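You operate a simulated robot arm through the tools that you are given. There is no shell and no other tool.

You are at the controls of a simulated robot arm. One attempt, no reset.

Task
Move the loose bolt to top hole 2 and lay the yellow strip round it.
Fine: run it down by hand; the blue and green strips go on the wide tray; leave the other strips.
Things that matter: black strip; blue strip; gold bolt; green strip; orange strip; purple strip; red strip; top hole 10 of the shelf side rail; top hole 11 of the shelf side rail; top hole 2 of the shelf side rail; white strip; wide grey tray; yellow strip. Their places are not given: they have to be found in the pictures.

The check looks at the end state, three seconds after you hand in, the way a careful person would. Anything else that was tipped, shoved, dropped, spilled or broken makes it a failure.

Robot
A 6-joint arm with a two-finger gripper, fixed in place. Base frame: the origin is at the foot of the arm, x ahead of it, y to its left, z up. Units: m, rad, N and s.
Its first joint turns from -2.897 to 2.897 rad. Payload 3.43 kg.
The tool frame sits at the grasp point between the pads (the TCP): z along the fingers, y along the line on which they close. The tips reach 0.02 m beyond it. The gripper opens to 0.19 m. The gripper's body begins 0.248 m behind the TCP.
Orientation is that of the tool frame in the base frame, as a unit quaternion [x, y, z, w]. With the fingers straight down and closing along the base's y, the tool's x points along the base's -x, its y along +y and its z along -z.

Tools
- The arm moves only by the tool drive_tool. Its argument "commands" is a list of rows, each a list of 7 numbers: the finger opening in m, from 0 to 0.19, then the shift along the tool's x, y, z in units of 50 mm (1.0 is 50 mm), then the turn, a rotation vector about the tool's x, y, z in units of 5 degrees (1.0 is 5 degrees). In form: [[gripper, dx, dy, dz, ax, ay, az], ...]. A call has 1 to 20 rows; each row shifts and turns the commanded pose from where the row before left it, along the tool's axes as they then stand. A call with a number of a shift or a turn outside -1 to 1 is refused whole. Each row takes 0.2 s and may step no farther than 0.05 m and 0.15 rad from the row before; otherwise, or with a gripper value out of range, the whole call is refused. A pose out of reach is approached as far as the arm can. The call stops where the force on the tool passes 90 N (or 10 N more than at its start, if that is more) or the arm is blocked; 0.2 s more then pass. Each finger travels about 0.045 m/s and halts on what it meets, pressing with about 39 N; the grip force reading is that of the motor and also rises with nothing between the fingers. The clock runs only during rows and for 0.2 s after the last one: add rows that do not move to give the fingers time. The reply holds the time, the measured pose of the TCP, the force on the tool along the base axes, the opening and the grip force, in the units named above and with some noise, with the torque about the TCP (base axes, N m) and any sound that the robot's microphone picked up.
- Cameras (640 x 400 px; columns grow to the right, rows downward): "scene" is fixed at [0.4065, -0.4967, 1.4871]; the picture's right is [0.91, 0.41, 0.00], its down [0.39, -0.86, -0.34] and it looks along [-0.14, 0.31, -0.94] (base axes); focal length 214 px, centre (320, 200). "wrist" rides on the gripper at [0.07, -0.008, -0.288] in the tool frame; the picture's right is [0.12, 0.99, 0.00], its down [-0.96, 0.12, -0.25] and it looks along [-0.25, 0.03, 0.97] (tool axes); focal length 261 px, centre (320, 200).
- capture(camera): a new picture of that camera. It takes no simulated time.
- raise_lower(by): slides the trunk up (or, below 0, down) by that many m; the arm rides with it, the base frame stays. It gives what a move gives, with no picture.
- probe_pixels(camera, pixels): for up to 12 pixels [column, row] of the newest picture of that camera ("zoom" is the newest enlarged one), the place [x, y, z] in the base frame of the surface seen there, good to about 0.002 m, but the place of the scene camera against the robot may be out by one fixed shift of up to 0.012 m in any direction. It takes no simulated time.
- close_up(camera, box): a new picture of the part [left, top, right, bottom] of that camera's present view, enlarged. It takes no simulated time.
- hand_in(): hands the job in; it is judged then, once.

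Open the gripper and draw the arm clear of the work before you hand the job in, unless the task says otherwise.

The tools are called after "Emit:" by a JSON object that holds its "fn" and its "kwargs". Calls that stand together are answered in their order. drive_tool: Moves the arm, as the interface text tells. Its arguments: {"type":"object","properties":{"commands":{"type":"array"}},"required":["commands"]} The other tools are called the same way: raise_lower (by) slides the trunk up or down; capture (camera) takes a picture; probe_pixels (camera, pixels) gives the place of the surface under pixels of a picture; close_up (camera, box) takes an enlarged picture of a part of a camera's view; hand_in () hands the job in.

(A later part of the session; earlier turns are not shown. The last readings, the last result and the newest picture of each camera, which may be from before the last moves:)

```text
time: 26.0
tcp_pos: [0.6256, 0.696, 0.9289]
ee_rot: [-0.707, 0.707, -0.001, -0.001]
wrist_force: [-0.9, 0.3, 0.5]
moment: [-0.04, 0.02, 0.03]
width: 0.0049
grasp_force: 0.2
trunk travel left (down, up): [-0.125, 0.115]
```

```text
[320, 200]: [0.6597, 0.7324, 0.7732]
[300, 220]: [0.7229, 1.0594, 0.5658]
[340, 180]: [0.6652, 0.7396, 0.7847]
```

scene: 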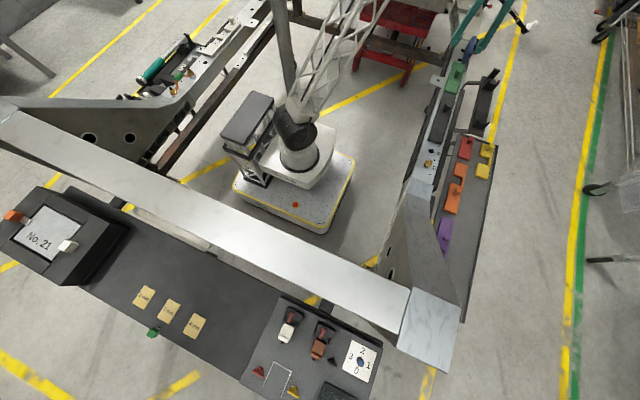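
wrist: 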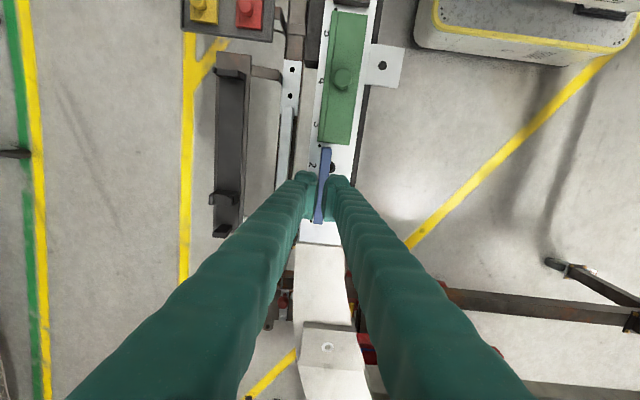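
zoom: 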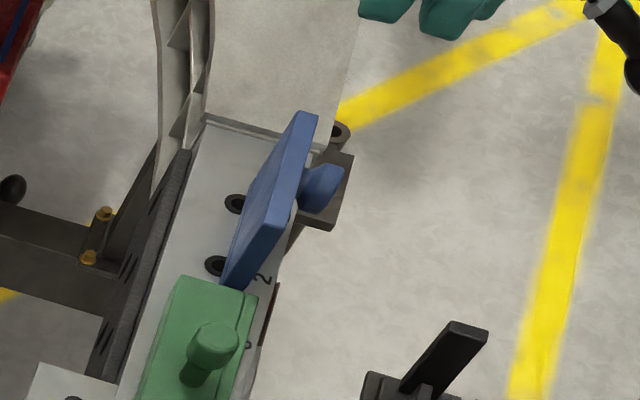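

The plate is still standing where it was. I'll regrip it deeper (tips lower, z≈0.783) and lift only a few mm while watching the force, to learn what holds it.

Emit:
{"fn": "drive_tool", "kwargs": {"commands": [[0.05, 0, 0, 0, 0, 0, 0], [0.05, 0.02, 0, 0, 0, 0, 0], [0.05, 0, 0, 0, 0, 0, 0], [0.05, 0, 0, 0.7, 0, 0, 0], [0.05, 0, 0, 0.7, 0, 0, 0], [0.05, 0, 0, 0.7, 0, 0, 0], [0.05, 0, 0, 0.6, 0, 0, 0], [0.05, 0, 0, 0.3, 0, 0, 0], [0.05, 0, 0, 0, 0, 0, 0], [0.03, 0, 0, 0, 0, 0, 0], [0.012, 0, 0, 0, 0, 0, 0], [0.005, 0, 0, 0, 0, 0, 0], [0.005, 0, 0, 0, 0, 0, 0]]}}

Emit:
{"fn": "drive_tool", "kwargs": {"commands": [[0.005, 0, 0, -0.04, 0, 0, 0], [0.005, 0, 0, 0, 0, 0, 0]]}}

```text
time: 28.8
tcp_pos: [0.6255, 0.6925, 0.7782]
ee_rot: [0.707, -0.707, 0.001, 0.001]
wrist_force: [-0.4, 0.9, 0.1]
moment: [-0.03, 0.01, 0.0]
width: 0.0145
grasp_force: 39.0
trunk travel left (down, up): [-0.125, 0.115]
```

```text
time: 29.4
tcp_pos: [0.6258, 0.6932, 0.7815]
ee_rot: [0.707, -0.707, 0.001, 0.001]
wrist_force: [-0.1, 0.0, 0.3]
moment: [0.02, 0.02, 0.0]
width: 0.0147
grasp_force: 39.2
trunk travel left (down, up): [-0.125, 0.115]
```

Grip 39 N holds and no extra load shows after 2 mm. I lift 10 mm more slowly and look whether the plate comes along.

Emit:
{"fn": "drive_tool", "kwargs": {"commands": [[0.005, 0, 0, -0.05, 0, 0, 0], [0.005, 0, 0, -0.05, 0, 0, 0], [0.005, 0, 0, -0.05, 0, 0, 0], [0.005, 0, 0, -0.05, 0, 0, 0], [0.005, 0, 0, 0, 0, 0, 0]]}}

Emit:
{"fn": "close_up", "kwargs": {"camera": "wrist", "box": [250, 130, 390, 260]}}

Emit:
{"fn": "close_up", "kwargs": {"camera": "scene", "box": [440, 20, 510, 80]}}

```text
time: 30.6
tcp_pos: [0.6264, 0.693, 0.791]
ee_rot: [-0.707, 0.707, 0.0, 0.0]
wrist_force: [0.0, 0.7, -0.2]
moment: [-0.05, 0.0, 0.0]
width: 0.0147
grasp_force: 39.0
trunk travel left (down, up): [-0.125, 0.115]
```

```text
3.08 times, centred on (320, 195) of wrist
```

zoom: 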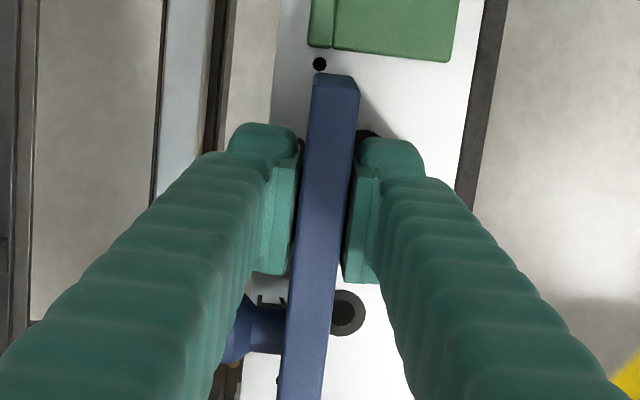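

```text
6.67 times, centred on (475, 50) of scene
```

zoom: 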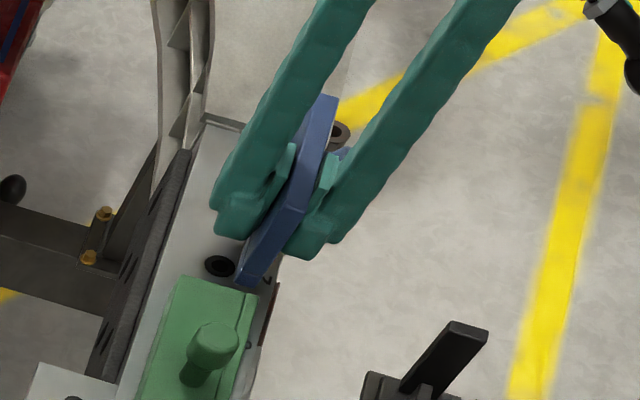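

The plate appears to come up with the slow lift. I continue raising in small steps and watch width and grip.

Emit:
{"fn": "drive_tool", "kwargs": {"commands": [[0.005, 0, 0, -0.1, 0, 0, 0], [0.005, 0, 0, -0.1, 0, 0, 0], [0.005, 0, 0, -0.1, 0, 0, 0], [0.005, 0, 0, -0.1, 0, 0, 0], [0.005, 0, 0, -0.1, 0, 0, 0], [0.005, 0, 0, -0.1, 0, 0, 0], [0.005, 0, 0, 0, 0, 0, 0]]}}

Emit:
{"fn": "close_up", "kwargs": {"camera": "scene", "box": [440, 20, 510, 80]}}

```text
time: 32.2
tcp_pos: [0.6257, 0.6928, 0.8201]
ee_rot: [0.708, -0.707, 0.001, 0.0]
wrist_force: [0.5, 0.4, -0.6]
moment: [-0.02, -0.04, 0.02]
width: 0.0145
grasp_force: 38.5
trunk travel left (down, up): [-0.125, 0.115]
```

```text
6.67 times, centred on (475, 50) of scene
```

zoom: 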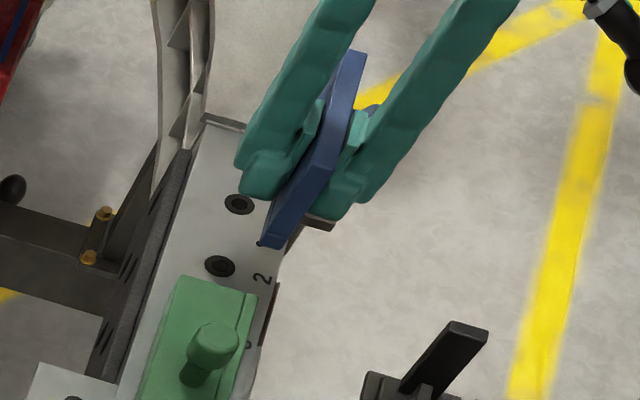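

The blue plate is clear of the rail, hanging in the grip. I raise it gently to z≈0.90.

Emit:
{"fn": "drive_tool", "kwargs": {"commands": [[0.005, 0, 0, -0.1, 0, 0, 0], [0.005, 0, 0, -0.15, 0, 0, 0], [0.005, 0, 0, -0.2, 0, 0, 0], [0.005, 0, 0, -0.2, 0, 0, 0], [0.005, 0, 0, -0.2, 0, 0, 0], [0.005, 0, 0, -0.2, 0, 0, 0], [0.005, 0, 0, -0.2, 0, 0, 0], [0.005, 0, 0, -0.15, 0, 0, 0], [0.005, 0, 0, -0.1, 0, 0, 0], [0.005, 0, 0, 0, 0, 0, 0]]}}

Emit:
{"fn": "capture", "kwargs": {"camera": "wrist"}}

```text
time: 34.4
tcp_pos: [0.6261, 0.6946, 0.8959]
ee_rot: [-0.707, 0.707, -0.001, -0.001]
wrist_force: [-0.4, -0.3, -0.5]
moment: [0.01, 0.01, 0.02]
width: 0.0147
grasp_force: 38.7
trunk travel left (down, up): [-0.125, 0.115]
```

```text
taken
```

wrist: 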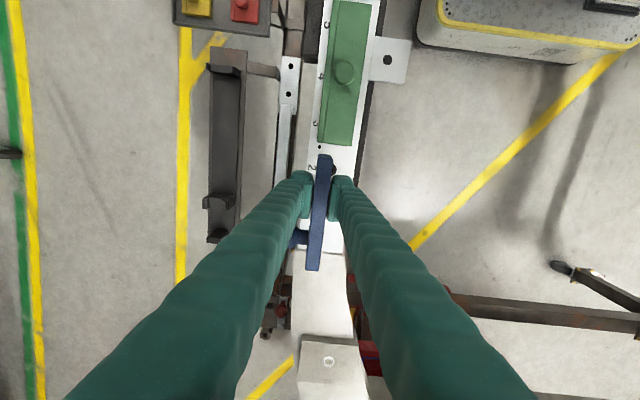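

Steady grip, so I carry it gently toward the tray at z≈0.90 in small steps.

Emit:
{"fn": "drive_tool", "kwargs": {"commands": [[0.005, 0.11, -0.05, 0, 0, 0, 0], [0.005, 0.22, -0.1, 0, 0, 0, 0], [0.005, 0.362, -0.169, 0, 0, 0, 0], [0.005, 0.362, -0.169, 0, 0, 0, 0], [0.005, 0.362, -0.169, 0, 0, 0, 0], [0.005, 0.362, -0.169, 0, 0, 0, 0], [0.005, 0.362, -0.169, 0, 0, 0, 0], [0.005, 0.362, -0.169, 0, 0, 0, 0], [0.005, 0.362, -0.169, 0, 0, 0, 0], [0.005, 0.362, -0.169, 0, 0, 0, 0], [0.005, 0.362, -0.169, 0, 0, 0, 0], [0.005, 0.362, -0.169, 0, 0, 0, 0], [0.005, 0.362, -0.169, 0, 0, 0, 0], [0.005, 0.362, -0.169, 0, 0, 0, 0], [0.005, 0.362, -0.169, 0, 0, 0, 0], [0.005, 0.362, -0.169, 0, 0, 0, 0], [0.005, 0.3, -0.14, 0, 0, 0, 0], [0.005, 0.2, -0.09, 0, 0, 0, 0], [0.005, 0.1, -0.05, 0, 0, 0, 0], [0.005, 0, 0, 0, 0, 0, 0]]}}

Emit:
{"fn": "capture", "kwargs": {"camera": "wrist"}}

```text
time: 38.6
tcp_pos: [0.7656, 0.3929, 0.8966]
ee_rot: [-0.707, 0.707, -0.001, -0.001]
wrist_force: [0.2, 0.0, -0.9]
moment: [-0.01, -0.03, -0.03]
width: 0.0145
grasp_force: 39.1
trunk travel left (down, up): [-0.125, 0.115]
```

```text
taken
```

wrist: 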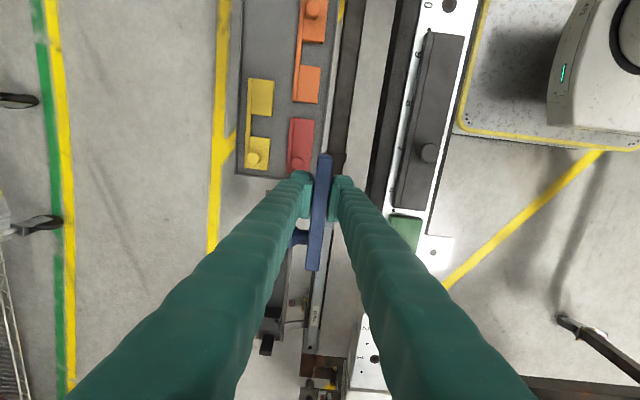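

Still holding at (0.766,0.393). I continue to (0.90,0.107) over the free part of the tray.

Emit:
{"fn": "drive_tool", "kwargs": {"commands": [[0.005, 0.114, -0.054, 0, 0, 0, 0], [0.005, 0.229, -0.107, 0, 0, 0, 0], [0.005, 0.381, -0.179, 0, 0, 0, 0], [0.005, 0.381, -0.179, 0, 0, 0, 0], [0.005, 0.381, -0.179, 0, 0, 0, 0], [0.005, 0.381, -0.179, 0, 0, 0, 0], [0.005, 0.381, -0.179, 0, 0, 0, 0], [0.005, 0.381, -0.179, 0, 0, 0, 0], [0.005, 0.381, -0.179, 0, 0, 0, 0], [0.005, 0.381, -0.179, 0, 0, 0, 0], [0.005, 0.381, -0.179, 0, 0, 0, 0], [0.005, 0.381, -0.179, 0, 0, 0, 0], [0.005, 0.381, -0.179, 0, 0, 0, 0], [0.005, 0.381, -0.179, 0, 0, 0, 0], [0.005, 0.381, -0.179, 0, 0, 0, 0], [0.005, 0.267, -0.125, 0, 0, 0, 0], [0.005, 0.152, -0.072, 0, 0, 0, 0], [0.005, 0, 0, 0, 0, 0, 0]]}}

Emit:
{"fn": "capture", "kwargs": {"camera": "wrist"}}

Emit:
{"fn": "capture", "kwargs": {"camera": "scene"}}

```text
time: 42.4
tcp_pos: [0.9002, 0.1065, 0.8981]
ee_rot: [-0.707, 0.707, -0.001, 0.0]
wrist_force: [0.8, 0.0, -0.6]
moment: [0.0, -0.01, -0.01]
width: 0.0147
grasp_force: 38.7
trunk travel left (down, up): [-0.125, 0.115]
```

```text
taken
```

wrist: 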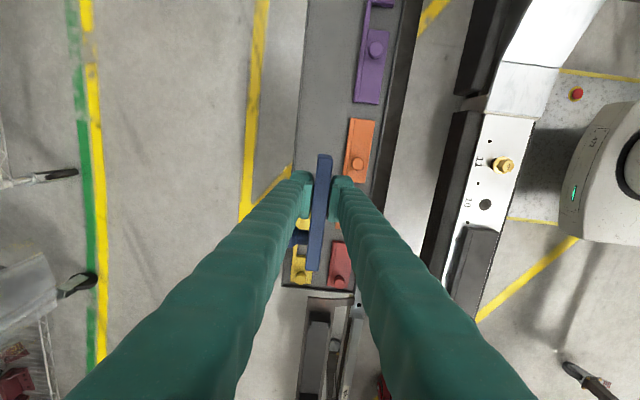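

```text
taken
```

scene: 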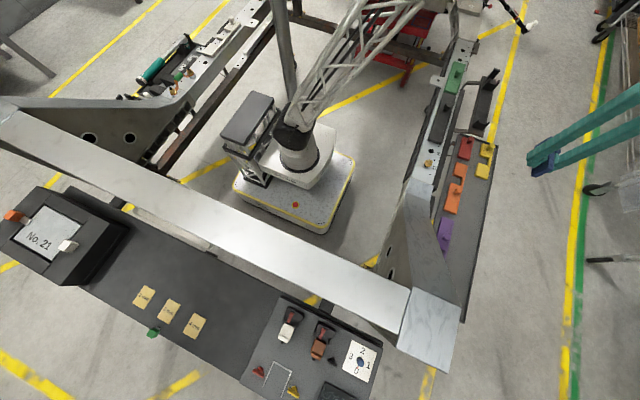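

I probe the orange strip's front edge and the free tray floor around the target to fix the set-down line.

Emit:
{"fn": "probe_pixels", "kwargs": {"camera": "wrist", "pixels": [[348, 140], [346, 165], [345, 178], [372, 125], [357, 104], [380, 100], [298, 150], [303, 110], [320, 120], [330, 140], [318, 158], [315, 265]]}}

Emit:
{"fn": "close_up", "kwargs": {"camera": "wrist", "box": [270, 60, 410, 300]}}

```text
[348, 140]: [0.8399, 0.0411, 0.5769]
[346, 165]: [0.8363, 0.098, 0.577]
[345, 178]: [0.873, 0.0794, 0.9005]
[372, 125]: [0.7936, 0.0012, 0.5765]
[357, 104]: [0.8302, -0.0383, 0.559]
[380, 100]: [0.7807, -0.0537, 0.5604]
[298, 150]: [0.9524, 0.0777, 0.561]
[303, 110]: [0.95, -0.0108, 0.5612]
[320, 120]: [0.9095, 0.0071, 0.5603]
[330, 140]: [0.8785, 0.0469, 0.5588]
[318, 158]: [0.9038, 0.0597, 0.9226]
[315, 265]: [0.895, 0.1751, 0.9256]
```

```text
1.67 times, centred on (340, 180) of wrist
```

zoom: 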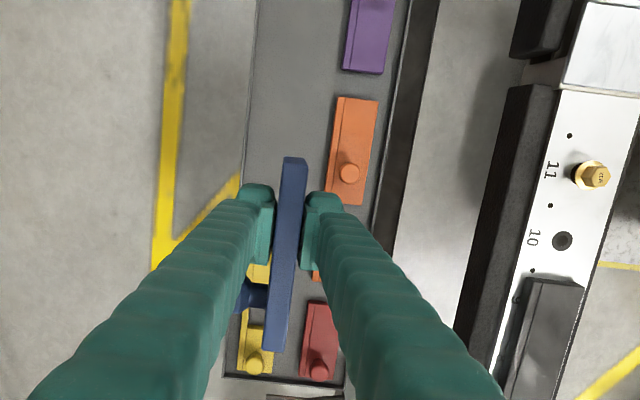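

Orange's front edge is at x≈0.842, tray floor 0.5595, lip at ≈0.96. I'll set the plate down on its edge with its back face at x≈0.914, so I descend gently to z≈0.62 while shifting +22 mm in x.

Emit:
{"fn": "drive_tool", "kwargs": {"commands": [[0.005, 0, -0.04, 0.1, 0, 0, 0], [0.005, 0, -0.1, 0.2, 0, 0, 0], [0.005, 0, -0.1, 0.32, 0, 0, 0], [0.005, 0, -0.1, 0.32, 0, 0, 0], [0.005, 0, -0.1, 0.32, 0, 0, 0], [0.005, 0, 0, 0.32, 0, 0, 0], [0.005, 0, 0, 0.32, 0, 0, 0], [0.005, 0, 0, 0.32, 0, 0, 0], [0.005, 0, 0, 0.32, 0, 0, 0], [0.005, 0, 0, 0.32, 0, 0, 0], [0.005, 0, 0, 0.32, 0, 0, 0], [0.005, 0, 0, 0.32, 0, 0, 0], [0.005, 0, 0, 0.32, 0, 0, 0], [0.005, 0, 0, 0.32, 0, 0, 0], [0.005, 0, 0, 0.32, 0, 0, 0], [0.005, 0, 0, 0.32, 0, 0, 0], [0.005, 0, 0, 0.32, 0, 0, 0], [0.005, 0, 0, 0.25, 0, 0, 0], [0.005, 0, 0, 0.15, 0, 0, 0], [0.005, 0, 0, 0.06, 0, 0, 0]]}}

Emit:
{"fn": "capture", "kwargs": {"camera": "wrist"}}

Emit:
{"fn": "close_up", "kwargs": {"camera": "scene", "box": [420, 120, 540, 240]}}

```text
time: 46.6
tcp_pos: [0.9236, 0.107, 0.6202]
ee_rot: [-0.707, 0.707, -0.001, -0.001]
wrist_force: [0.7, 0.2, -1.0]
moment: [0.0, -0.01, 0.0]
width: 0.0147
grasp_force: 39.2
trunk travel left (down, up): [-0.125, 0.115]
```

```text
taken
```

wrist: 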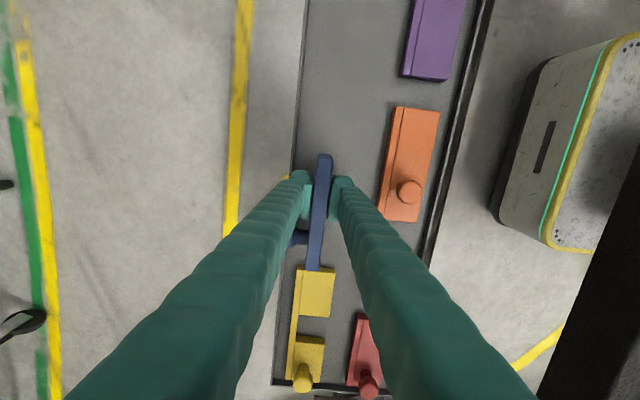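

```text
3.33 times, centred on (480, 180) of scene
```

zoom: 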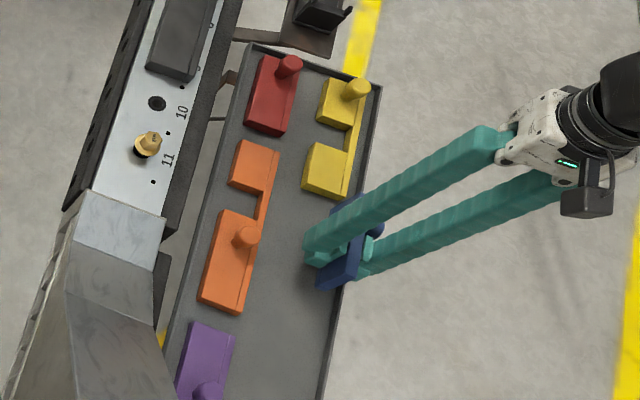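

The plate hangs over the free tray floor, 34 mm short of the yellow strip. I lower it the last ~32 mm in fine steps until it touches.

Emit:
{"fn": "drive_tool", "kwargs": {"commands": [[0.005, 0, 0, 0.2, 0, 0, 0], [0.005, 0, 0, 0.2, 0, 0, 0], [0.005, 0, 0, 0.14, 0, 0, 0], [0.005, 0, 0, 0.04, 0, 0, 0], [0.005, 0, 0, 0.03, 0, 0, 0], [0.005, 0, 0, 0, 0, 0, 0]]}}

```text
time: 48.0
tcp_pos: [0.9209, 0.1065, 0.5898]
ee_rot: [-0.707, 0.707, -0.002, 0.0]
wrist_force: [-1.6, -0.9, 7.0]
moment: [0.41, 0.02, 0.1]
width: 0.0148
grasp_force: 39.3
trunk travel left (down, up): [-0.125, 0.115]
```

Contact at 7 N. I open slightly, raise clear of the plate's lower half, then open to 0.05 and look.

Emit:
{"fn": "drive_tool", "kwargs": {"commands": [[0.018, 0, 0, 0, 0, 0, 0], [0.022, 0, 0, 0, 0, 0, 0], [0.026, 0, 0, 0, 0, 0, 0], [0.026, 0, 0, -0.1, 0, 0, 0], [0.026, 0, 0, -0.2, 0, 0, 0], [0.026, 0, 0, -0.2, 0, 0, 0], [0.026, 0, 0, 0, 0, 0, 0]]}}

Emit:
{"fn": "capture", "kwargs": {"camera": "wrist"}}

Emit:
{"fn": "close_up", "kwargs": {"camera": "wrist", "box": [250, 130, 390, 280]}}

Emit:
{"fn": "close_up", "kwargs": {"camera": "scene", "box": [450, 150, 520, 210]}}

```text
time: 49.6
tcp_pos: [0.9238, 0.1075, 0.6129]
ee_rot: [0.708, -0.707, 0.0, 0.0]
wrist_force: [-0.3, 0.6, 0.2]
moment: [-0.01, 0.0, 0.0]
width: 0.0261
grasp_force: 0.0
trunk travel left (down, up): [-0.125, 0.115]
```

```text
taken
```

wrist: 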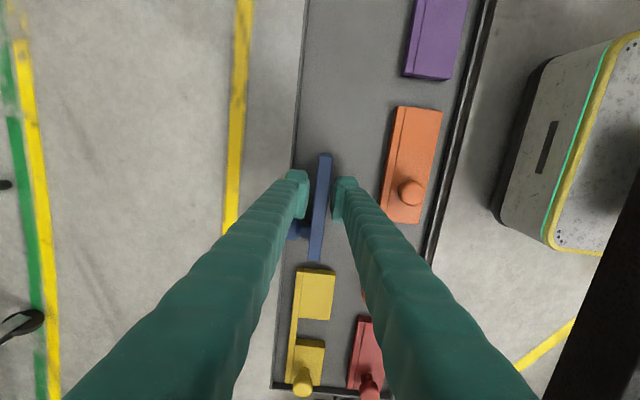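

```text
2.67 times, centred on (320, 205) of wrist
```

zoom: 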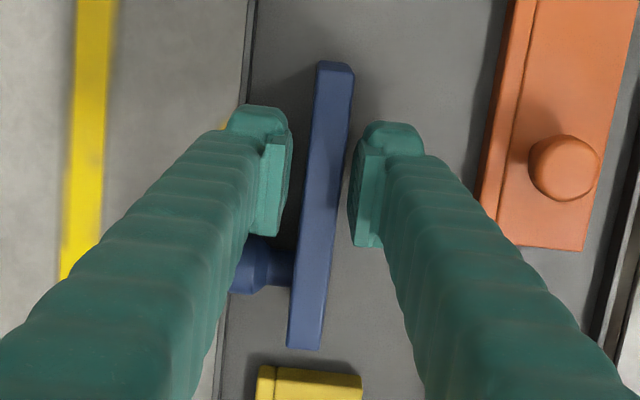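

```text
6.67 times, centred on (485, 180) of scene
```

zoom: 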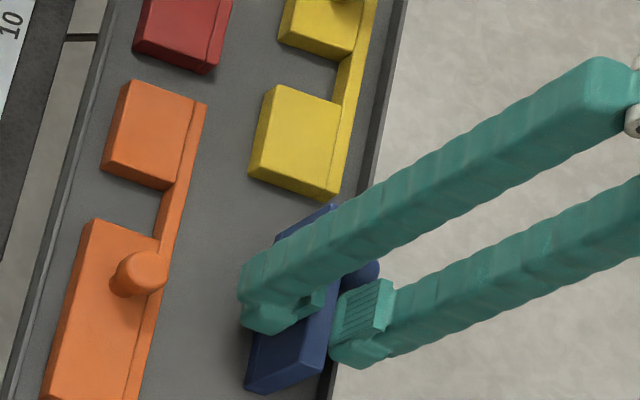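

The blue plate stands on its edge in the tray between the open fingers. I probe its exact top position.

Emit:
{"fn": "probe_pixels", "kwargs": {"camera": "wrist", "pixels": [[321, 158], [330, 160], [313, 255], [321, 255], [320, 200], [299, 232]]}}

```text
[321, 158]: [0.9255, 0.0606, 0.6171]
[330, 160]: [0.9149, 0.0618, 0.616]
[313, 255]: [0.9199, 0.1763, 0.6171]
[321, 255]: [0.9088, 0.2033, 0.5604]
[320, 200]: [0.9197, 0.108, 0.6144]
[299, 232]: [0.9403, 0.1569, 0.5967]
```

The plate's back face is at x≈0.913. Now I'll tip it gently backward (knob up): open to 0.034, centre along y, then push slowly −x so it leans onto the rear pad.

Emit:
{"fn": "drive_tool", "kwargs": {"commands": [[0.034, 0, 0, 0, 0, 0, 0], [0.034, -0.2, 0, 0, 0, 0, 0], [0.034, 0, 0.07, 0, 0, 0, 0], [0.034, 0, 0.07, 0, 0, 0, 0], [0.034, 0, 0.07, 0, 0, 0, 0], [0.034, 0, 0.07, 0, 0, 0, 0], [0.034, 0, 0.07, 0, 0, 0, 0], [0.034, 0, 0, 0, 0, 0, 0]]}}

Emit:
{"fn": "close_up", "kwargs": {"camera": "wrist", "box": [250, 130, 390, 280]}}

Emit:
{"fn": "close_up", "kwargs": {"camera": "scene", "box": [450, 150, 520, 210]}}

```text
time: 51.4
tcp_pos: [0.904, 0.1169, 0.6145]
ee_rot: [-0.707, 0.708, -0.001, -0.001]
wrist_force: [0.7, -0.1, -0.1]
moment: [0.0, 0.01, 0.03]
width: 0.034
grasp_force: 0.3
trunk travel left (down, up): [-0.125, 0.115]
```

```text
2.67 times, centred on (320, 205) of wrist
```

zoom: 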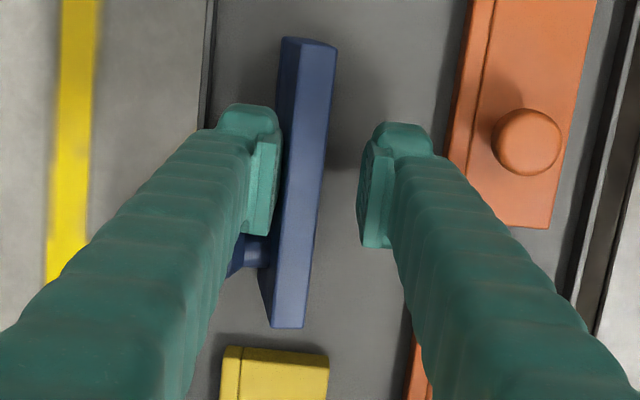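

```text
6.67 times, centred on (485, 180) of scene
```

zoom: 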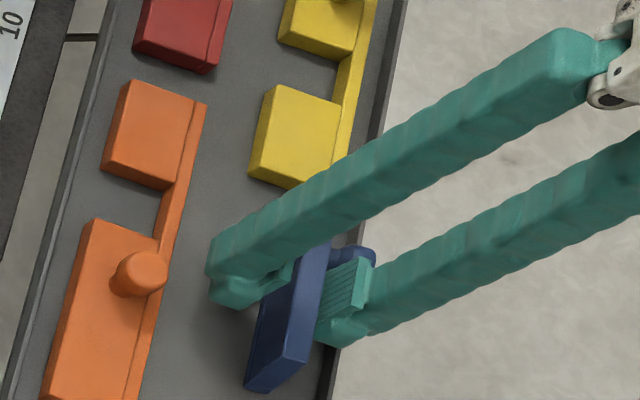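

It is tilting as intended, the front finger pushing at its upper part. I continue −x another ~8 mm in small steps.

Emit:
{"fn": "drive_tool", "kwargs": {"commands": [[0.034, 0, 0.05, 0, 0, 0, 0], [0.034, 0, 0.05, 0, 0, 0, 0], [0.034, 0, 0.05, 0, 0, 0, 0], [0.034, 0, 0, 0, 0, 0, 0]]}}

Emit:
{"fn": "close_up", "kwargs": {"camera": "wrist", "box": [250, 130, 390, 280]}}

Emit:
{"fn": "close_up", "kwargs": {"camera": "scene", "box": [450, 150, 520, 210]}}

```text
time: 52.4
tcp_pos: [0.8973, 0.117, 0.6138]
ee_rot: [-0.707, 0.707, 0.0, 0.0]
wrist_force: [-0.2, 0.2, -0.3]
moment: [0.0, 0.0, -0.03]
width: 0.0342
grasp_force: 0.0
trunk travel left (down, up): [-0.125, 0.115]
```

```text
2.67 times, centred on (320, 205) of wrist
```

zoom: 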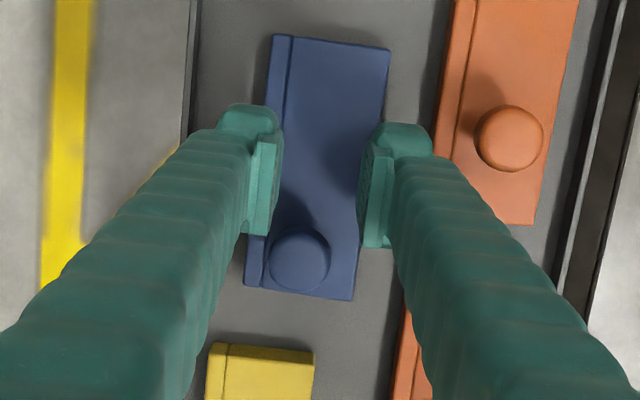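

```text
6.67 times, centred on (485, 180) of scene
```

zoom: 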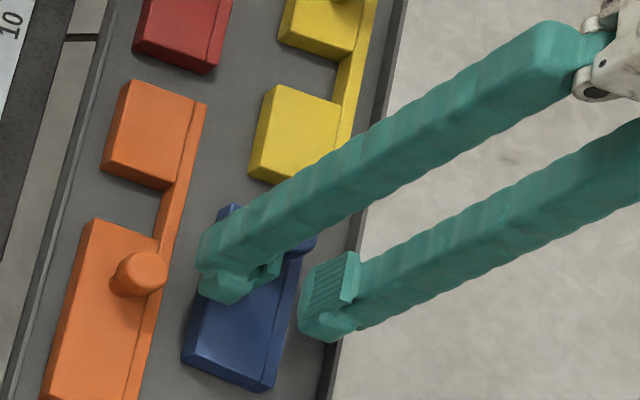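

The blue strip now lies flat in the tray, knob up, clear of orange, yellow and the lip. I raise the gripper straight up.

Emit:
{"fn": "drive_tool", "kwargs": {"commands": [[0.04, 0, 0, -0.3, 0, 0, 0], [0.06, 0, 0, -0.6, 0, 0, 0], [0.08, 0, 0, -0.8, 0, 0, 0], [0.08, 0, 0, -0.8, 0, 0, 0], [0.08, 0, 0, -0.8, 0, 0, 0], [0.08, 0, 0, -0.8, 0, 0, 0], [0.08, 0, 0, -0.8, 0, 0, 0], [0.08, 0, 0, -0.5, 0, 0, 0], [0.08, 0, 0, 0, 0, 0, 0]]}}

Emit:
{"fn": "capture", "kwargs": {"camera": "wrist"}}

Emit:
{"fn": "close_up", "kwargs": {"camera": "scene", "box": [420, 120, 520, 240]}}

```text
time: 54.4
tcp_pos: [0.8966, 0.1161, 0.8824]
ee_rot: [-0.707, 0.708, 0.0, 0.0]
wrist_force: [0.6, 0.5, 1.3]
moment: [0.01, 0.01, -0.01]
width: 0.0799
grasp_force: 0.0
trunk travel left (down, up): [-0.125, 0.115]
```

```text
taken
```

wrist: 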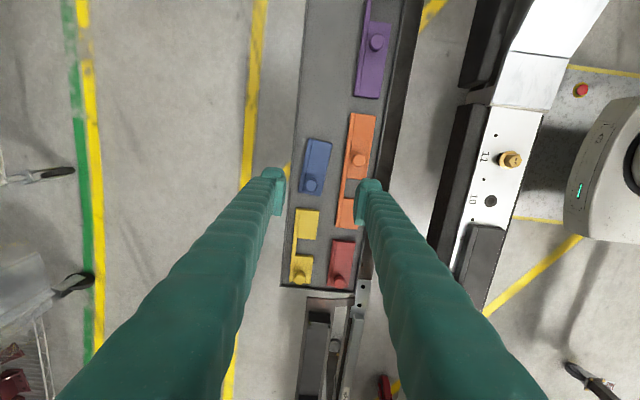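

```text
3.33 times, centred on (470, 180) of scene
```

zoom: 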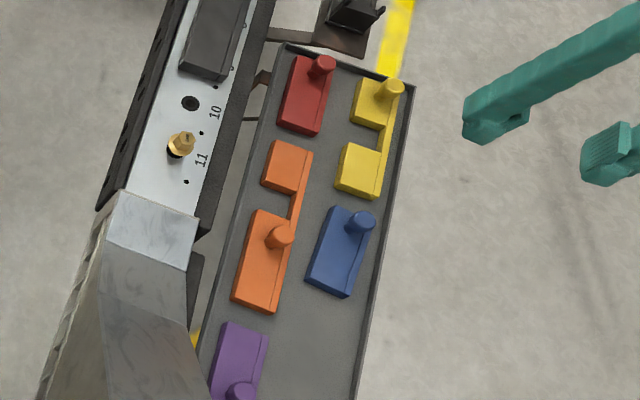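

Blue is placed well. Now I travel to above the green strip's knob near (0.607,0.545).

Emit:
{"fn": "drive_tool", "kwargs": {"commands": [[0.08, -0.715, 0.483, 0, 0, 0, 0], [0.08, -0.715, 0.483, 0, 0, 0, 0], [0.08, -0.715, 0.483, 0, 0, 0, 0], [0.08, -0.715, 0.483, 0, 0, 0, 0], [0.08, -0.715, 0.483, 0, 0, 0, 0], [0.08, -0.715, 0.483, 0, 0, 0, 0], [0.08, -0.715, 0.483, 0, 0, 0, 0], [0.08, -0.715, 0.483, 0, 0, 0, 0], [0.08, -0.715, 0.483, 0, 0, 0, 0], [0.08, -0.715, 0.483, 0, 0, 0, 0], [0.08, -0.715, 0.483, 0, 0, 0, 0], [0.08, -0.715, 0.483, 0, 0, 0, 0], [0.08, 0, 0, 0, 0, 0, 0], [0.08, 0, 0, 0, 0, 0, 0]]}}

Emit:
{"fn": "capture", "kwargs": {"camera": "wrist"}}

Emit:
{"fn": "close_up", "kwargs": {"camera": "wrist", "box": [260, 110, 400, 260]}}

```text
time: 57.4
tcp_pos: [0.6089, 0.55, 0.885]
ee_rot: [-0.707, 0.707, -0.001, 0.0]
wrist_force: [-0.7, -0.5, 0.2]
moment: [0.0, -0.02, 0.02]
width: 0.0799
grasp_force: 0.0
trunk travel left (down, up): [-0.125, 0.115]
```

```text
taken
```

wrist: 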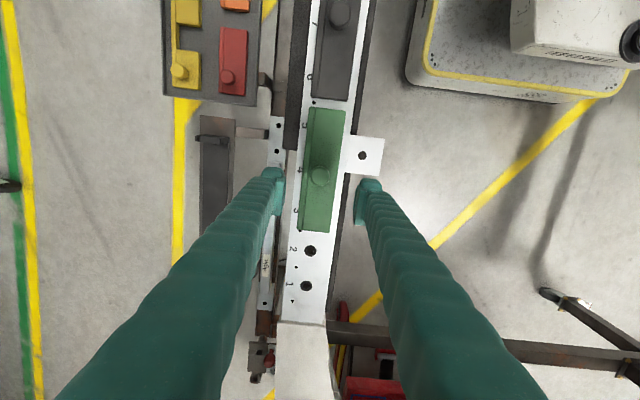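

```text
2.67 times, centred on (330, 185) of wrist
```

zoom: 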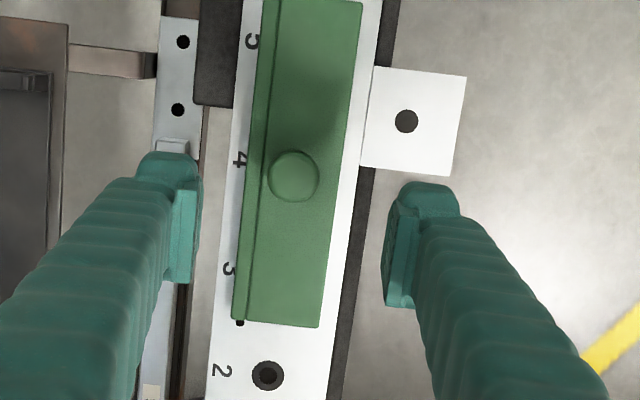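

I probe the green knob (zoom (293,176)) and its edges, plus hole 2 at (267,375).

Emit:
{"fn": "probe_pixels", "kwargs": {"camera": "zoom", "pixels": [[293, 176], [272, 176], [315, 176], [293, 155], [293, 198], [267, 375], [255, 375], [279, 375], [267, 362], [267, 388], [236, 318], [318, 324]]}}

Emit:
{"fn": "close_up", "kwargs": {"camera": "wrist", "box": [290, 140, 350, 200]}}

```text
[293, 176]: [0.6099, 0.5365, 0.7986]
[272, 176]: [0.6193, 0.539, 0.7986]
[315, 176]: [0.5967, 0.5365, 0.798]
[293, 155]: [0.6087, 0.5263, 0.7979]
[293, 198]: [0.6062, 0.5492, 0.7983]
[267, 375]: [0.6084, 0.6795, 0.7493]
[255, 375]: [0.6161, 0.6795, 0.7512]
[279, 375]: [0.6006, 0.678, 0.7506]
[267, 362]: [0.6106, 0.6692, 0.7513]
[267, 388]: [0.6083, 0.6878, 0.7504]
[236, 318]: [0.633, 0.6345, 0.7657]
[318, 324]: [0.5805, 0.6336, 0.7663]
```

```text
6.67 times, centred on (320, 170) of wrist
```

zoom: 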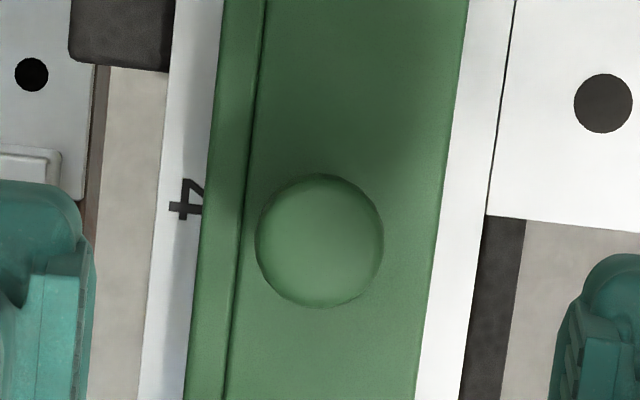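

Knob centre is ≈(0.608,0.538), top z 0.798, diameter ≈26 mm. I align and descend with opening 0.06 so the tips stop ~3 mm above the strip.

Emit:
{"fn": "drive_tool", "kwargs": {"commands": [[0.07, 0.24, 0.02, 0.3, 0, 0, 0], [0.06, 0, 0, 0.5, 0, 0, 0], [0.06, 0, 0, 0.5, 0, 0, 0], [0.06, 0, 0, 0.4, 0, 0, 0], [0.06, 0, 0, 0.2, 0, 0, 0], [0.06, 0, 0, 0, 0, 0, 0]]}}

Emit:
{"fn": "close_up", "kwargs": {"camera": "wrist", "box": [260, 110, 400, 260]}}

```text
time: 58.8
tcp_pos: [0.6074, 0.5353, 0.7889]
ee_rot: [0.708, -0.707, 0.001, 0.001]
wrist_force: [0.2, 0.4, -0.6]
moment: [-0.02, -0.02, 0.03]
width: 0.06
grasp_force: 0.0
trunk travel left (down, up): [-0.125, 0.115]
```

```text
2.67 times, centred on (330, 185) of wrist
```

zoom: 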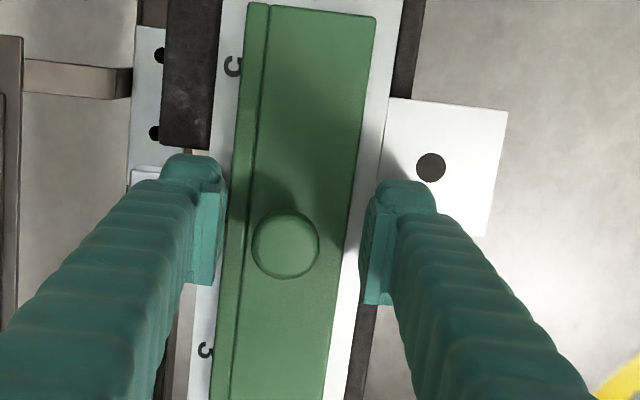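

The knob lies between the pads. I close on it.

Emit:
{"fn": "drive_tool", "kwargs": {"commands": [[0.05, 0, 0, 0, 0, 0, 0], [0.04, 0, 0, 0, 0, 0, 0], [0.03, 0, 0, 0, 0, 0, 0], [0.02, 0, 0, 0, 0, 0, 0], [0.01, 0, 0, 0, 0, 0, 0], [0.01, 0, 0, 0, 0, 0, 0]]}}

Emit:
{"fn": "drive_tool", "kwargs": {"commands": [[0.01, 0, 0, -0.05, 0, 0, 0], [0.01, 0, 0, -0.05, 0, 0, 0], [0.01, 0, 0, -0.05, 0, 0, 0], [0.01, 0, 0, -0.05, 0, 0, 0], [0.01, 0, 0, 0, 0, 0, 0]]}}

Emit:
{"fn": "capture", "kwargs": {"camera": "wrist"}}

Emit:
{"fn": "close_up", "kwargs": {"camera": "scene", "box": [420, 40, 510, 120]}}

```text
time: 60.2
tcp_pos: [0.6061, 0.5362, 0.7876]
ee_rot: [-0.707, 0.707, -0.001, 0.0]
wrist_force: [-0.3, 0.2, 0.0]
moment: [0.01, 0.02, 0.01]
width: 0.025
grasp_force: 39.0
trunk travel left (down, up): [-0.125, 0.115]
```

```text
time: 61.4
tcp_pos: [0.6054, 0.5344, 0.7977]
ee_rot: [-0.707, 0.707, -0.001, -0.001]
wrist_force: [0.0, -0.4, -1.7]
moment: [-0.04, -0.01, -0.01]
width: 0.025
grasp_force: 38.9
trunk travel left (down, up): [-0.125, 0.115]
```

```text
taken
```

wrist: 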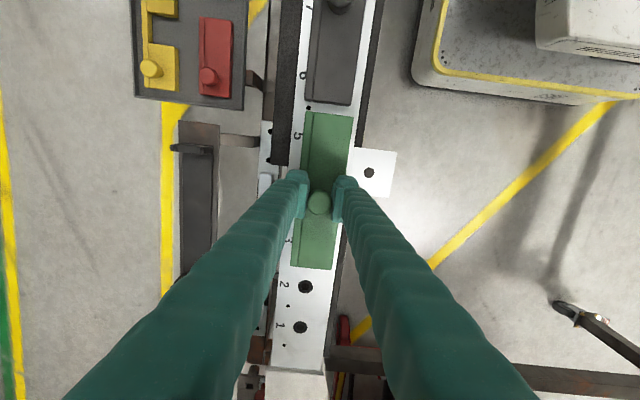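

```text
5.00 times, centred on (465, 80) of scene
```

zoom: 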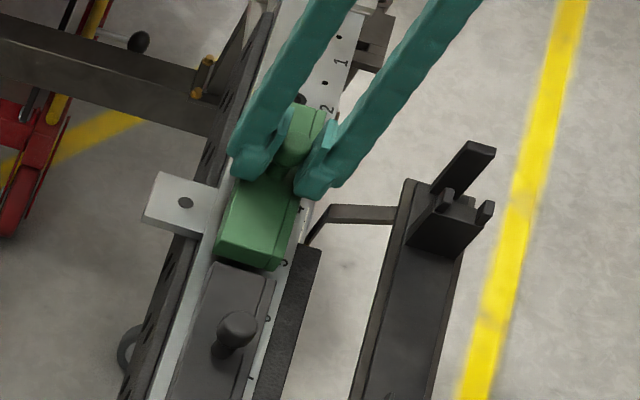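

Weight registers (−1.7 N) and the green strip rises with the gripper. I raise it gently to z≈0.90.

Emit:
{"fn": "drive_tool", "kwargs": {"commands": [[0.01, 0, 0, -0.1, 0, 0, 0], [0.01, 0, 0, -0.15, 0, 0, 0], [0.01, 0, 0, -0.2, 0, 0, 0], [0.01, 0, 0, -0.2, 0, 0, 0], [0.01, 0, 0, -0.2, 0, 0, 0], [0.01, 0, 0, -0.2, 0, 0, 0], [0.01, 0, 0, -0.2, 0, 0, 0], [0.01, 0, 0, -0.2, 0, 0, 0], [0.01, 0, 0, -0.2, 0, 0, 0], [0.01, 0, 0, -0.2, 0, 0, 0], [0.01, 0, 0, -0.15, 0, 0, 0], [0.01, 0, 0, -0.05, 0, 0, 0], [0.01, 0, 0, 0, 0, 0, 0]]}}

Emit:
{"fn": "capture", "kwargs": {"camera": "wrist"}}

Emit:
{"fn": "close_up", "kwargs": {"camera": "scene", "box": [420, 40, 510, 120]}}

```text
time: 64.2
tcp_pos: [0.606, 0.5351, 0.9008]
ee_rot: [-0.707, 0.707, -0.001, 0.0]
wrist_force: [0.6, -0.6, -0.6]
moment: [0.02, -0.01, -0.03]
width: 0.0246
grasp_force: 39.1
trunk travel left (down, up): [-0.125, 0.115]
```

```text
taken
```

wrist: 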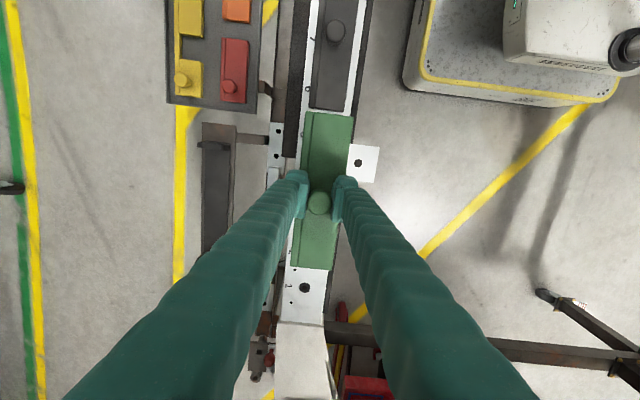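

```text
5.00 times, centred on (465, 80) of scene
```

zoom: 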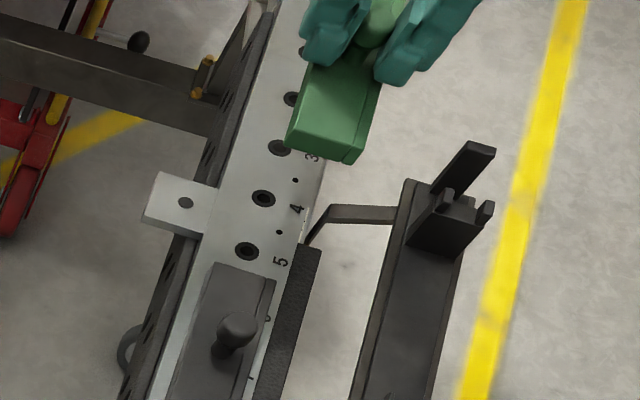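

Green hangs level by its knob; holes 3–5 are now clear. I carry it gently toward (0.905, −0.06) over the tray.

Emit:
{"fn": "drive_tool", "kwargs": {"commands": [[0.01, 0.113, -0.056, 0, 0, 0, 0], [0.01, 0.225, -0.113, 0, 0, 0, 0], [0.01, 0.376, -0.188, 0, 0, 0, 0], [0.01, 0.376, -0.188, 0, 0, 0, 0], [0.01, 0.376, -0.188, 0, 0, 0, 0], [0.01, 0.376, -0.188, 0, 0, 0, 0], [0.01, 0.376, -0.188, 0, 0, 0, 0], [0.01, 0.376, -0.188, 0, 0, 0, 0], [0.01, 0.376, -0.188, 0, 0, 0, 0], [0.01, 0.376, -0.188, 0, 0, 0, 0], [0.01, 0.376, -0.188, 0, 0, 0, 0], [0.01, 0.376, -0.188, 0, 0, 0, 0], [0.01, 0.376, -0.188, 0, 0, 0, 0], [0.01, 0.376, -0.188, 0, 0, 0, 0], [0.01, 0.376, -0.188, 0, 0, 0, 0], [0.01, 0.376, -0.188, 0, 0, 0, 0], [0.01, 0.376, -0.188, 0, 0, 0, 0], [0.01, 0.376, -0.188, 0, 0, 0, 0], [0.01, 0.263, -0.132, 0, 0, 0, 0], [0.01, 0.113, -0.056, 0, 0, 0, 0]]}}

Emit:
{"fn": "drive_tool", "kwargs": {"commands": [[0.01, 0.113, -0.056, 0, 0, 0, 0], [0.01, 0.225, -0.113, 0, 0, 0, 0], [0.01, 0.376, -0.188, 0, 0, 0, 0], [0.01, 0.376, -0.188, 0, 0, 0, 0], [0.01, 0.376, -0.188, 0, 0, 0, 0], [0.01, 0.376, -0.188, 0, 0, 0, 0], [0.01, 0.376, -0.188, 0, 0, 0, 0], [0.01, 0.376, -0.188, 0, 0, 0, 0], [0.01, 0.376, -0.188, 0, 0, 0, 0], [0.01, 0.376, -0.188, 0, 0, 0, 0], [0.01, 0.376, -0.188, 0, 0, 0, 0], [0.01, 0.376, -0.188, 0, 0, 0, 0], [0.01, 0.376, -0.188, 0, 0, 0, 0], [0.01, 0.376, -0.188, 0, 0, 0, 0], [0.01, 0.263, -0.132, 0, 0, 0, 0], [0.01, 0.113, -0.056, 0, 0, 0, 0], [0.01, 0, 0, 0, 0, 0, 0]]}}

Emit:
{"fn": "capture", "kwargs": {"camera": "wrist"}}

Emit:
{"fn": "capture", "kwargs": {"camera": "scene"}}

```text
time: 68.4
tcp_pos: [0.7751, 0.2, 0.903]
ee_rot: [0.707, -0.707, 0.0, 0.0]
wrist_force: [0.1, 0.1, -2.4]
moment: [0.0, 0.02, -0.02]
width: 0.0247
grasp_force: 38.8
trunk travel left (down, up): [-0.125, 0.115]
```

```text
time: 72.0
tcp_pos: [0.9054, -0.0634, 0.9018]
ee_rot: [0.708, -0.706, 0.0, 0.001]
wrist_force: [-0.1, 0.7, -3.0]
moment: [0.0, -0.02, 0.02]
width: 0.0242
grasp_force: 39.0
trunk travel left (down, up): [-0.125, 0.115]
```

```text
taken
```

wrist: 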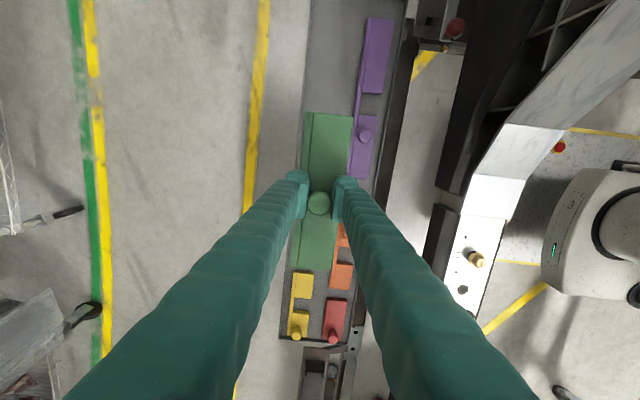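

```text
taken
```

scene: 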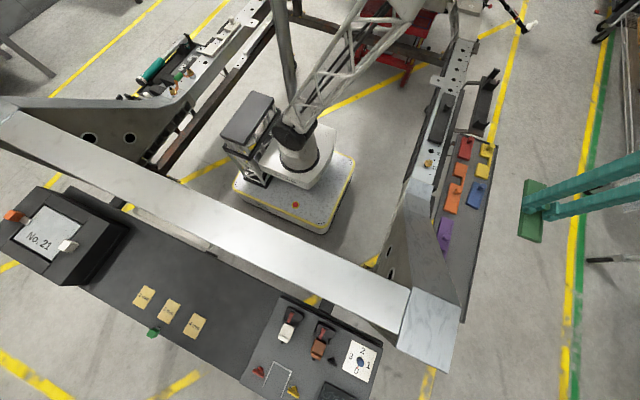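

Green is above the free area. I check purple's front edge and the blue strip's end before lowering.

Emit:
{"fn": "probe_pixels", "kwargs": {"camera": "wrist", "pixels": [[352, 170], [356, 130], [363, 50], [372, 175], [303, 205], [310, 60], [342, 262], [300, 268], [334, 240], [352, 120], [305, 250], [320, 205]]}}

Emit:
{"fn": "probe_pixels", "kwargs": {"camera": "scene", "pixels": [[468, 203], [480, 207], [474, 193], [482, 184], [447, 222], [441, 245]]}}

```text
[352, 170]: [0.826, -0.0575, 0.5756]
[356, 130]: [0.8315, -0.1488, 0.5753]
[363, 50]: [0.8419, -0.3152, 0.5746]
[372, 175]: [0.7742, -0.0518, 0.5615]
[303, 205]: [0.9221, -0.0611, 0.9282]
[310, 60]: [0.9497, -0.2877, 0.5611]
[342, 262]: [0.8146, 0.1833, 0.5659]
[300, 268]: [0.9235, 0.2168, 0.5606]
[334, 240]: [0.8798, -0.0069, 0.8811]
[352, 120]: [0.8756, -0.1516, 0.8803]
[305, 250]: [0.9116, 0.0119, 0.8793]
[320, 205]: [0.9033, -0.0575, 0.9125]
```

```text
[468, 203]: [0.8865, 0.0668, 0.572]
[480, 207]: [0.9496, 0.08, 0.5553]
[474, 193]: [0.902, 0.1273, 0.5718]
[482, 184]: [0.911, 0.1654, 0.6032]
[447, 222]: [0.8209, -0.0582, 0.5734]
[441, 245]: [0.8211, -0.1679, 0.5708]
```

Purple's front edge is x≈0.842, blue ends at y≈0.06; green will land at x 0.878–0.931, y −0.154…0.036, all clear. I lower gently to z≈0.62.

Emit:
{"fn": "drive_tool", "kwargs": {"commands": [[0.01, 0, 0, 0.1, 0, 0, 0], [0.01, 0, 0, 0.2, 0, 0, 0], [0.01, 0, 0, 0.32, 0, 0, 0], [0.01, 0, 0, 0.32, 0, 0, 0], [0.01, 0, 0, 0.32, 0, 0, 0], [0.01, 0, 0, 0.32, 0, 0, 0], [0.01, 0, 0, 0.32, 0, 0, 0], [0.01, 0, 0, 0.32, 0, 0, 0], [0.01, 0, 0, 0.32, 0, 0, 0], [0.01, 0, 0, 0.32, 0, 0, 0], [0.01, 0, 0, 0.32, 0, 0, 0], [0.01, 0, 0, 0.32, 0, 0, 0], [0.01, 0, 0, 0.32, 0, 0, 0], [0.01, 0, 0, 0.32, 0, 0, 0], [0.01, 0, 0, 0.32, 0, 0, 0], [0.01, 0, 0, 0.32, 0, 0, 0], [0.01, 0, 0, 0.32, 0, 0, 0], [0.01, 0, 0, 0.3, 0, 0, 0], [0.01, 0, 0, 0.16, 0, 0, 0], [0.01, 0, 0, 0.08, 0, 0, 0]]}}

Emit:
{"fn": "capture", "kwargs": {"camera": "wrist"}}

Emit:
{"fn": "close_up", "kwargs": {"camera": "scene", "box": [420, 140, 540, 270]}}

```text
time: 76.2
tcp_pos: [0.9061, -0.0633, 0.6189]
ee_rot: [-0.707, 0.707, 0.0, -0.002]
wrist_force: [0.2, -0.1, -1.0]
moment: [0.04, -0.02, -0.01]
width: 0.0243
grasp_force: 39.0
trunk travel left (down, up): [-0.125, 0.115]
```

```text
taken
```

wrist: 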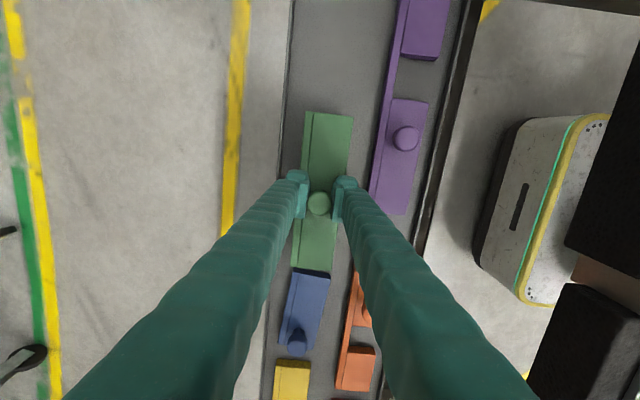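

```text
3.08 times, centred on (480, 205) of scene
```

zoom: 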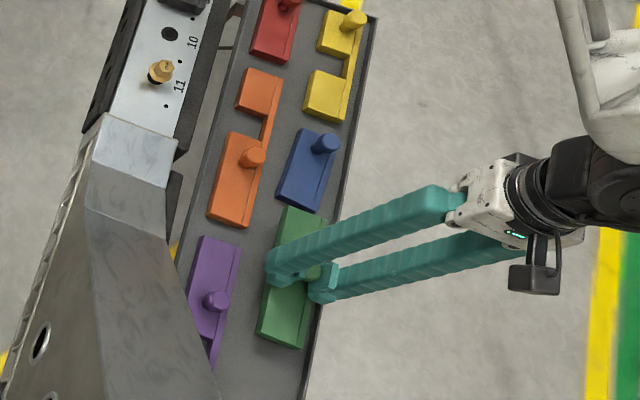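

Green's near end and blue's end look close at wrist (312,272), so I probe both before the last 2 cm.

Emit:
{"fn": "probe_pixels", "kwargs": {"camera": "wrist", "pixels": [[315, 266], [300, 264], [310, 280], [296, 276], [326, 284], [328, 120], [352, 120], [284, 330], [340, 190]]}}

```text
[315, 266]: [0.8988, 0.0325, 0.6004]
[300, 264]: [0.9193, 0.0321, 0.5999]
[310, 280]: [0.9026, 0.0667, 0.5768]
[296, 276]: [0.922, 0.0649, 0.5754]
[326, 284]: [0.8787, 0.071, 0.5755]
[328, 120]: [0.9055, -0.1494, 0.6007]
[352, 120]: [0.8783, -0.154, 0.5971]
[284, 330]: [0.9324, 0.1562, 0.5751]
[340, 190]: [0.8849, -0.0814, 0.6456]
```

28 mm of gap remains. I lower the last 2 cm in fine steps to contact.

Emit:
{"fn": "drive_tool", "kwargs": {"commands": [[0.01, 0, 0, 0.16, 0, 0, 0], [0.01, 0, 0, 0.14, 0, 0, 0], [0.01, 0, 0, 0.08, 0, 0, 0], [0.01, 0, 0, 0.04, 0, 0, 0], [0.01, 0, 0, 0, 0, 0, 0]]}}

```text
time: 77.4
tcp_pos: [0.9065, -0.0633, 0.598]
ee_rot: [-0.707, 0.707, 0.0, 0.0]
wrist_force: [0.2, 0.3, -1.4]
moment: [-0.02, 0.01, 0.0]
width: 0.0245
grasp_force: 39.2
trunk travel left (down, up): [-0.125, 0.115]
```

No contact yet; another 2 mm in 1 mm steps.

Emit:
{"fn": "drive_tool", "kwargs": {"commands": [[0.01, 0, 0, 0.02, 0, 0, 0], [0.01, 0, 0, 0.02, 0, 0, 0], [0.01, 0, 0, 0, 0, 0, 0]]}}

```text
time: 78.2
tcp_pos: [0.9063, -0.0641, 0.5966]
ee_rot: [0.707, -0.707, 0.0, 0.001]
wrist_force: [-1.5, 2.5, 6.2]
moment: [0.06, 0.06, 0.02]
width: 0.0245
grasp_force: 38.7
trunk travel left (down, up): [-0.125, 0.115]
```

Contact (+6 N). I open the fingers gradually and rise straight up.

Emit:
{"fn": "drive_tool", "kwargs": {"commands": [[0.03, 0, 0, 0, 0, 0, 0], [0.04, 0, 0, 0, 0, 0, 0], [0.05, 0, 0, 0, 0, 0, 0], [0.06, 0, 0, 0, 0, 0, 0], [0.06, 0, 0, -0.3, 0, 0, 0], [0.06, 0, 0, -0.6, 0, 0, 0], [0.06, 0, 0, -0.8, 0, 0, 0], [0.06, 0, 0, -0.8, 0, 0, 0], [0.06, 0, 0, -0.8, 0, 0, 0], [0.06, 0, 0, -0.8, 0, 0, 0], [0.06, 0, 0, -0.8, 0, 0, 0], [0.06, 0, 0, -0.6, 0, 0, 0], [0.06, 0, 0, 0, 0, 0, 0]]}}

Emit:
{"fn": "capture", "kwargs": {"camera": "wrist"}}

Emit:
{"fn": "close_up", "kwargs": {"camera": "scene", "box": [420, 120, 520, 270]}}

```text
time: 81.0
tcp_pos: [0.9042, -0.0655, 0.872]
ee_rot: [0.707, -0.707, 0.0, 0.001]
wrist_force: [-0.1, 0.0, 0.1]
moment: [0.02, -0.01, 0.02]
width: 0.0599
grasp_force: 0.0
trunk travel left (down, up): [-0.125, 0.115]
```

```text
taken
```

wrist: 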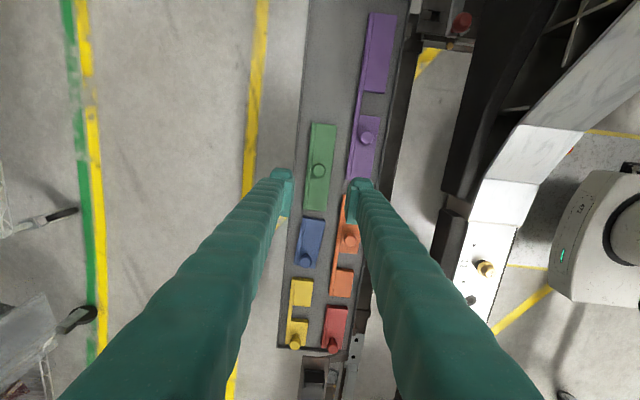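

```text
2.67 times, centred on (470, 195) of scene
```

zoom: 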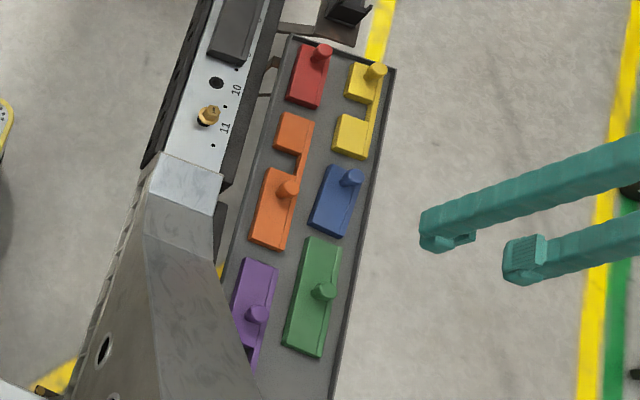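

Both strips are in the tray: green (y −0.15…0.035), blue (y 0.06…0.18). The arm's height limit near the bolt was ~0.865, so I raise the trunk 0.10 m to gain headroom for the bolt.

Emit:
{"fn": "raise_lower", "kwargs": {"by": 0.1}}

```text
time: 82.3
tcp_pos: [0.9047, -0.0656, 0.9715]
ee_rot: [-0.707, 0.707, -0.001, -0.001]
wrist_force: [0.2, 1.0, 0.0]
moment: [-0.01, -0.03, 0.0]
width: 0.0602
grasp_force: 0.0
trunk travel left (down, up): [-0.225, 0.015]
```

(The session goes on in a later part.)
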